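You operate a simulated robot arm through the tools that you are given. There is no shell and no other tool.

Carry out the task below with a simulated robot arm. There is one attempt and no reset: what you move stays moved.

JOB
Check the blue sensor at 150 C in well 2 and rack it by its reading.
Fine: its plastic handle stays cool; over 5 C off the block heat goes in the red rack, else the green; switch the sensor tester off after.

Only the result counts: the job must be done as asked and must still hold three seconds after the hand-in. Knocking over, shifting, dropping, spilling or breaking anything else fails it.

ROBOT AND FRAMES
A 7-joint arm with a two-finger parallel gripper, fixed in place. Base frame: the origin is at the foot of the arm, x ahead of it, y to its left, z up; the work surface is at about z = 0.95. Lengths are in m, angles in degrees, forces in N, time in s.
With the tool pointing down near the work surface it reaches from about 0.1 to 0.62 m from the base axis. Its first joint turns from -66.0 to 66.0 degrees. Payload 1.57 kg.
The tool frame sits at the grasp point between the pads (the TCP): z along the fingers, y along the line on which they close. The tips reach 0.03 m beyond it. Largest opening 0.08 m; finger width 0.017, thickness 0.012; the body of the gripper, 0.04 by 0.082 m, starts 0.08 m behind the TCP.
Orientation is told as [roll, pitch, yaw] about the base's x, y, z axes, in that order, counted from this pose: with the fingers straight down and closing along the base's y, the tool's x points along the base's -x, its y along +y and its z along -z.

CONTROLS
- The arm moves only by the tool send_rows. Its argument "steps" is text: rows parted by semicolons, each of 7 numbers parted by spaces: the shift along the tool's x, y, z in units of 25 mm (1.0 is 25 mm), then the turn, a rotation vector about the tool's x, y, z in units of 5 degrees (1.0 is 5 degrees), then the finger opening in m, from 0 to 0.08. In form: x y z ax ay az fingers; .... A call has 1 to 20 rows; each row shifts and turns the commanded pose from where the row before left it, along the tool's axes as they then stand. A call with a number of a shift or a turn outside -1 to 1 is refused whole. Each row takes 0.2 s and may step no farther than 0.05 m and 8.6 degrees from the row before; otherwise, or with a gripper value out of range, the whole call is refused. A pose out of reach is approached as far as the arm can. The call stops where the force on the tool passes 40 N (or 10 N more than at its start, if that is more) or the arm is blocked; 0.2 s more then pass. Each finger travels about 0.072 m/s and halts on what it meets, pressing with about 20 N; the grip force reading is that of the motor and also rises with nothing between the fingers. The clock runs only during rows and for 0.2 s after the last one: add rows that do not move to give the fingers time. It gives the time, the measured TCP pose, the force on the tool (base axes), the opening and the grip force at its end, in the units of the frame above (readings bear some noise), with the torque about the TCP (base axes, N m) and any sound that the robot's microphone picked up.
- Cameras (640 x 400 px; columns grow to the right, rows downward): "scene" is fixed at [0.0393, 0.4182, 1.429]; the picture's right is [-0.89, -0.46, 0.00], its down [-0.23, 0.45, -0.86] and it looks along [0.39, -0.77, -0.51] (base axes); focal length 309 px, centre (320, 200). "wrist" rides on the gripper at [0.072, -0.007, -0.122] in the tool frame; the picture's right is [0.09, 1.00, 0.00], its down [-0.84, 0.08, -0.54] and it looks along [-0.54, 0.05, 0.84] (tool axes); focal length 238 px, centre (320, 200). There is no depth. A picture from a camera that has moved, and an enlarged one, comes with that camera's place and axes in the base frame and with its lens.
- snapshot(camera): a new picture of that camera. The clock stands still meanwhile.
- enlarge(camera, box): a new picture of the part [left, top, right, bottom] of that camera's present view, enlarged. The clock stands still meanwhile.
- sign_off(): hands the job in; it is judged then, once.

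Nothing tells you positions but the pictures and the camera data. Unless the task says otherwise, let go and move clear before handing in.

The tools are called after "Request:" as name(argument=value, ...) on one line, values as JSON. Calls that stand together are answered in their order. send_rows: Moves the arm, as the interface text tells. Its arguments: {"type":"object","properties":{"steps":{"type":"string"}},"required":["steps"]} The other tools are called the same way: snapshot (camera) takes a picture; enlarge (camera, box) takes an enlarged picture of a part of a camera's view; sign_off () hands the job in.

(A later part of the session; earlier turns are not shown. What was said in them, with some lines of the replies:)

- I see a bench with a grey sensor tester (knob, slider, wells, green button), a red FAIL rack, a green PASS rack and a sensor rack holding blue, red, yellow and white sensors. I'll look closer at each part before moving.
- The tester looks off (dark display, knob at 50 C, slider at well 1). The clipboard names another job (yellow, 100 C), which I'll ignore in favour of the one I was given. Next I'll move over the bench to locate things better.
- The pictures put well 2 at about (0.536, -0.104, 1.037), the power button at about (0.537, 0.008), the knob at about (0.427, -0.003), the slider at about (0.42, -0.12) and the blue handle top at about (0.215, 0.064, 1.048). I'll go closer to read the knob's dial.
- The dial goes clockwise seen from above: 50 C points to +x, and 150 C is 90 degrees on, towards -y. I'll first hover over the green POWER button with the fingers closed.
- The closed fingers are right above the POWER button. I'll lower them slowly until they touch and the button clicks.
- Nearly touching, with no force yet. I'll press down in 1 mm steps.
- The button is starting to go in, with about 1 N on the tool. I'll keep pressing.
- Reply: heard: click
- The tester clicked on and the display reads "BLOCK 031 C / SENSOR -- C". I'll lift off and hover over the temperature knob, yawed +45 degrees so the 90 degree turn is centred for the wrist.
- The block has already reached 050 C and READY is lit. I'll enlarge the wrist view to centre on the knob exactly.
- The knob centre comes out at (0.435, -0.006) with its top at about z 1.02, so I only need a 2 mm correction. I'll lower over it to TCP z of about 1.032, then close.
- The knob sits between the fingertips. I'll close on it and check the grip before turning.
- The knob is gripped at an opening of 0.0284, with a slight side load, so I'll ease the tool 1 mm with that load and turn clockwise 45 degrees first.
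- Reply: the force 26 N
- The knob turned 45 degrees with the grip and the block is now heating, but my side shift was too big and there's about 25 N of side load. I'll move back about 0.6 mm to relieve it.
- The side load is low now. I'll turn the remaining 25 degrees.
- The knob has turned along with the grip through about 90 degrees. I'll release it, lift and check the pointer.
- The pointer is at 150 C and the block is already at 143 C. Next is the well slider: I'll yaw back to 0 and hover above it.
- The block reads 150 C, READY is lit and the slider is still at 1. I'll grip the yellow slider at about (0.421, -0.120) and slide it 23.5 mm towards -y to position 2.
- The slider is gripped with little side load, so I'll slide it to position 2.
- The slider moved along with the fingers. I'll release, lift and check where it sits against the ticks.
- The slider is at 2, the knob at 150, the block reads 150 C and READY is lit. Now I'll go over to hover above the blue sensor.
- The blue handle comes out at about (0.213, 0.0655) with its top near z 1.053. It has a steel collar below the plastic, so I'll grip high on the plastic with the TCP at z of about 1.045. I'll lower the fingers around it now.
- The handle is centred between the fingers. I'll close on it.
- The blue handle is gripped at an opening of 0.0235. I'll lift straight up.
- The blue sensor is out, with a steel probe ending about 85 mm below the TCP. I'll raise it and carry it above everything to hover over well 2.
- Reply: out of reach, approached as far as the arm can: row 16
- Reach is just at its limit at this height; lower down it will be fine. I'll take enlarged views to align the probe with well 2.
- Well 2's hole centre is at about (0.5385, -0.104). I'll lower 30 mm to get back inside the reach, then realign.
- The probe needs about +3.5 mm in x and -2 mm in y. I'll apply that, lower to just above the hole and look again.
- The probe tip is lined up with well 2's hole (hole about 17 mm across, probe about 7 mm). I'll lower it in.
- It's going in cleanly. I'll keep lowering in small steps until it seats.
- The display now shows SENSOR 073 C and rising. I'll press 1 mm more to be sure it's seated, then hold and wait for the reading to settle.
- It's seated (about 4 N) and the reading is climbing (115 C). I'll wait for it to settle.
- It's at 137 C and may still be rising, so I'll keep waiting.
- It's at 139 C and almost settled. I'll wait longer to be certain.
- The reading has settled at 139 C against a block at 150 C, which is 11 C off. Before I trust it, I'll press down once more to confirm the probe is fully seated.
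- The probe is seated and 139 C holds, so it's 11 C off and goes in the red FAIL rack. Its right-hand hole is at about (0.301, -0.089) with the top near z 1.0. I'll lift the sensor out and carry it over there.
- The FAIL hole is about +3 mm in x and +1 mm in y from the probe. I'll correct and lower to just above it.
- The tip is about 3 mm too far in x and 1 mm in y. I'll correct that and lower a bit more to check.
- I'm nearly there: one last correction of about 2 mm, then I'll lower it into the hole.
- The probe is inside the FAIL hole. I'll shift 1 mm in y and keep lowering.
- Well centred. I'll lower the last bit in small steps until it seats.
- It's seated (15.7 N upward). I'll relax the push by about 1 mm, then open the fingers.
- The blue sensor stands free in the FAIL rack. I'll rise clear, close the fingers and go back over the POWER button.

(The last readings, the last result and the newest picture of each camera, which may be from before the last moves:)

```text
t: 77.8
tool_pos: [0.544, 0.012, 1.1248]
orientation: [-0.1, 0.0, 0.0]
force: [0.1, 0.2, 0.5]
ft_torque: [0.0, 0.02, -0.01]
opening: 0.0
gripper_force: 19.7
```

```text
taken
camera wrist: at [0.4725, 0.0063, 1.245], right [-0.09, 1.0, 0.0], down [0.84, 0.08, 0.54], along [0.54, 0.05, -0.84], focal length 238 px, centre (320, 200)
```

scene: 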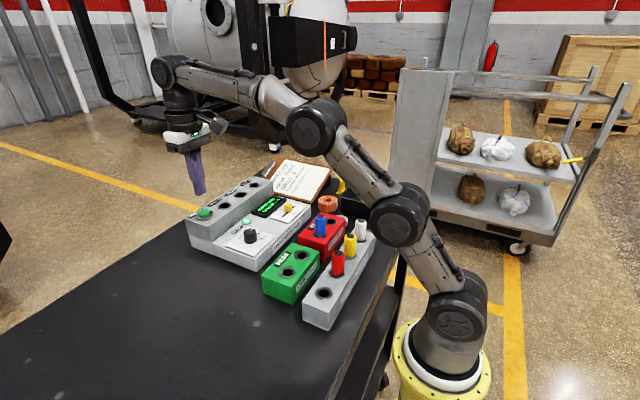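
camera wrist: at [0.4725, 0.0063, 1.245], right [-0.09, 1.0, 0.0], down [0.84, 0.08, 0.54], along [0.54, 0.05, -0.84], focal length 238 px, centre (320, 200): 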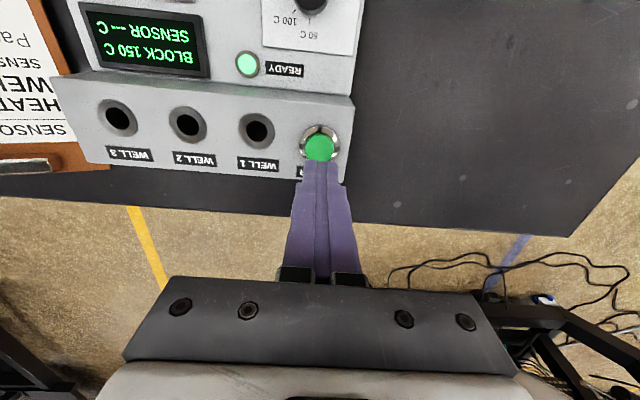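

The closed fingers are above the POWER button (2 mm too far in x, which I'll correct). I'll lower to just above contact, then press until it clicks.

Request:
send_rows(steps="0.08 0 0.4 0 0 0 0; 0 0 0.5 0 0 0 0; 0 0 0.5 0 0 0 0; 0 0 0.3 0 0 0 0; 0 0 0.08 0 0 0 0; 0 0 0 0 0 0 0")

Request:
enlarge(camera="scene", box=[170, 160, 290, 260])

```text
t: 79.2
tool_pos: [0.5394, 0.012, 1.0784]
orientation: [0.0, -0.1, 0.0]
force: [0.4, 0.6, -0.3]
ft_torque: [0.0, 0.01, -0.01]
opening: 0.0
gripper_force: 20.7
```

```text
4.00 times, centred on (230, 210) of scene
camera zoom: at [0.0393, 0.4182, 1.429], right [-0.89, -0.46, 0.0], down [-0.23, 0.45, -0.86], along [0.39, -0.77, -0.51], focal length 1237 px, centre (680, 160)
```

zoom: 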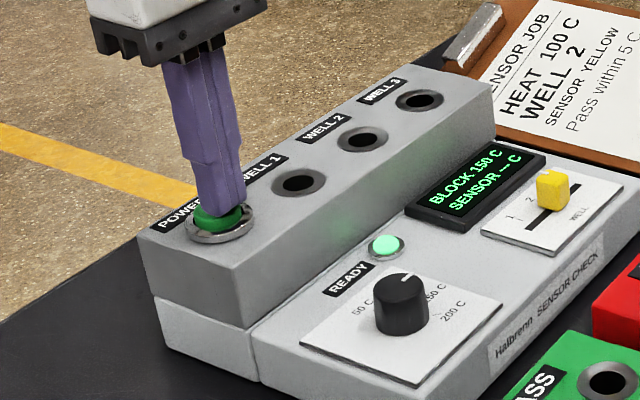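

Request:
send_rows(steps="0 0 0.04 0 0 0 0; 0 0 0.04 0 0 0 0; 0 0 0.04 0 0 0 0; 0 0 0.04 0 0 0 0; 0 0 0 0 0 0 0")

Request:
enlarge(camera="scene", box=[170, 160, 290, 260])

```text
t: 80.4
tool_pos: [0.5397, 0.0132, 1.0771]
orientation: [0.0, 0.0, 0.0]
force: [0.1, -1.2, 0.1]
ft_torque: [0.01, 0.04, 0.0]
opening: 0.0
gripper_force: 19.4
```

```text
4.00 times, centred on (230, 210) of scene
camera zoom: at [0.0392, 0.4182, 1.429], right [-0.89, -0.46, 0.0], down [-0.23, 0.45, -0.86], along [0.39, -0.77, -0.51], focal length 1237 px, centre (680, 160)
```

zoom: 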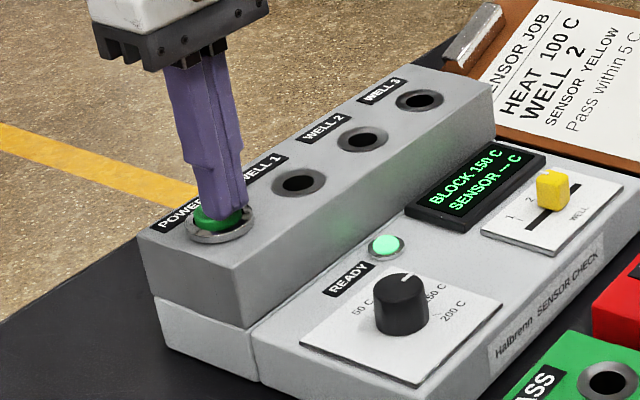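

The button is going in but hasn't clicked yet. I'll press further in 1 mm steps.

Request:
send_rows(steps="0 0 0.04 0 0 0 0; 0 0 0.04 0 0 0 0; 0 0 0 0 0 0 0")

Request:
enlarge(camera="scene", box=[170, 160, 290, 260])

```text
t: 81.2
tool_pos: [0.54, 0.0123, 1.0734]
orientation: [0.0, 0.0, 0.0]
force: [-0.6, 0.2, 3.0]
ft_torque: [0.02, -0.04, 0.03]
opening: 0.0001
gripper_force: 20.6
heard: click
```

```text
4.00 times, centred on (230, 210) of scene
camera zoom: at [0.0392, 0.4182, 1.429], right [-0.89, -0.46, 0.0], down [-0.23, 0.45, -0.86], along [0.39, -0.77, -0.51], focal length 1237 px, centre (680, 160)
```

zoom: 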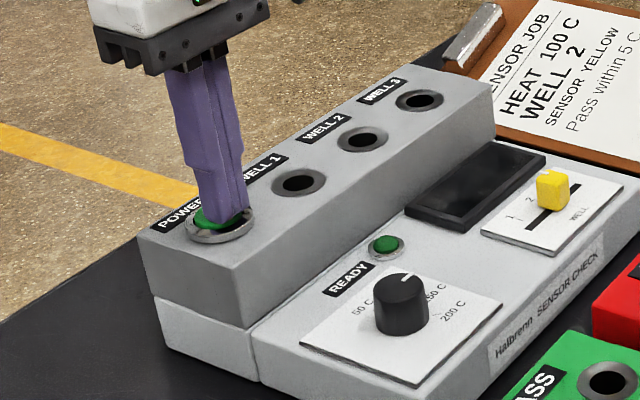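

It clicked off: the display and READY lamp are dark. I'll lift clear and check the whole scene.

Request:
send_rows(steps="0 0 -0.3 0 0 0 0; 0 0 -0.6 0 0 0 0; 0 0 -0.8 0 0 0 0; 0.5 0 -0.8 0 0 0 0; 0.5 0 -0.8 0 0 0 0; 0 0 0 0 0 0 0; 0 0 0 0 0 0 0")

Request:
snapshot(camera="scene")

Request:
enlarge(camera="scene", box=[180, 160, 400, 330])

```text
t: 82.8
tool_pos: [0.5154, 0.0107, 1.1575]
orientation: [0.0, 0.0, 0.0]
force: [-0.1, 0.0, -0.3]
ft_torque: [0.0, -0.02, 0.0]
opening: 0.0001
gripper_force: 20.2
```

```text
taken
```

scene: 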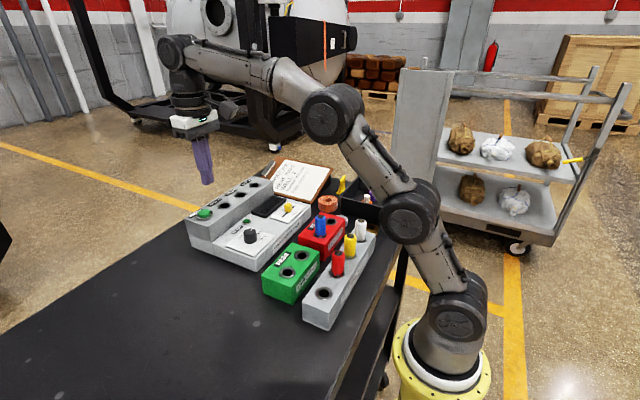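

```text
2.35 times, centred on (290, 245) of scene
camera zoom: at [0.0392, 0.4182, 1.429], right [-0.89, -0.46, 0.0], down [-0.23, 0.45, -0.86], along [0.39, -0.77, -0.51], focal length 728 px, centre (391, 94)
```

zoom: 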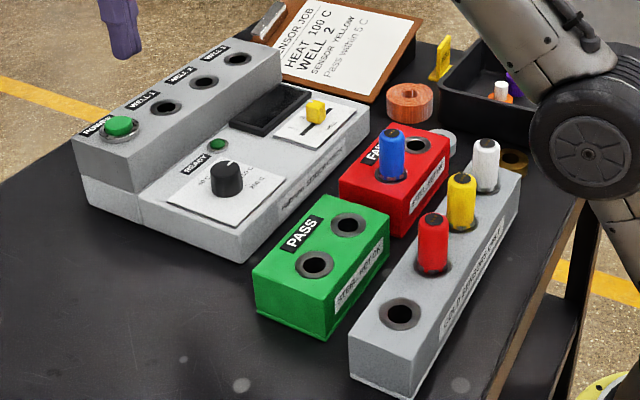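

The tester is off, the blue sensor (139 C against a 150 C block, 11 C off) stands upright in the red FAIL rack, nothing else has moved and the arm is clear. I'm handing the job in.

Request:
sign_off()

```text
The job is handed in.
```

The blue sensor failed its check and is now in the red FAIL rack. In well 2 it settled at 139 C with the block at 150 C, so it was 11 C off, past the 5 C limit.

The sensor tester is switched off; its display and READY lamp are dark. Its knob is still at 150 C and its slider at well 2.

The clipboard on the bench asks for something else (yellow sensor at 100 C), so I followed your instructions instead. The last picture showed everything else in place, and I've handed the job in.
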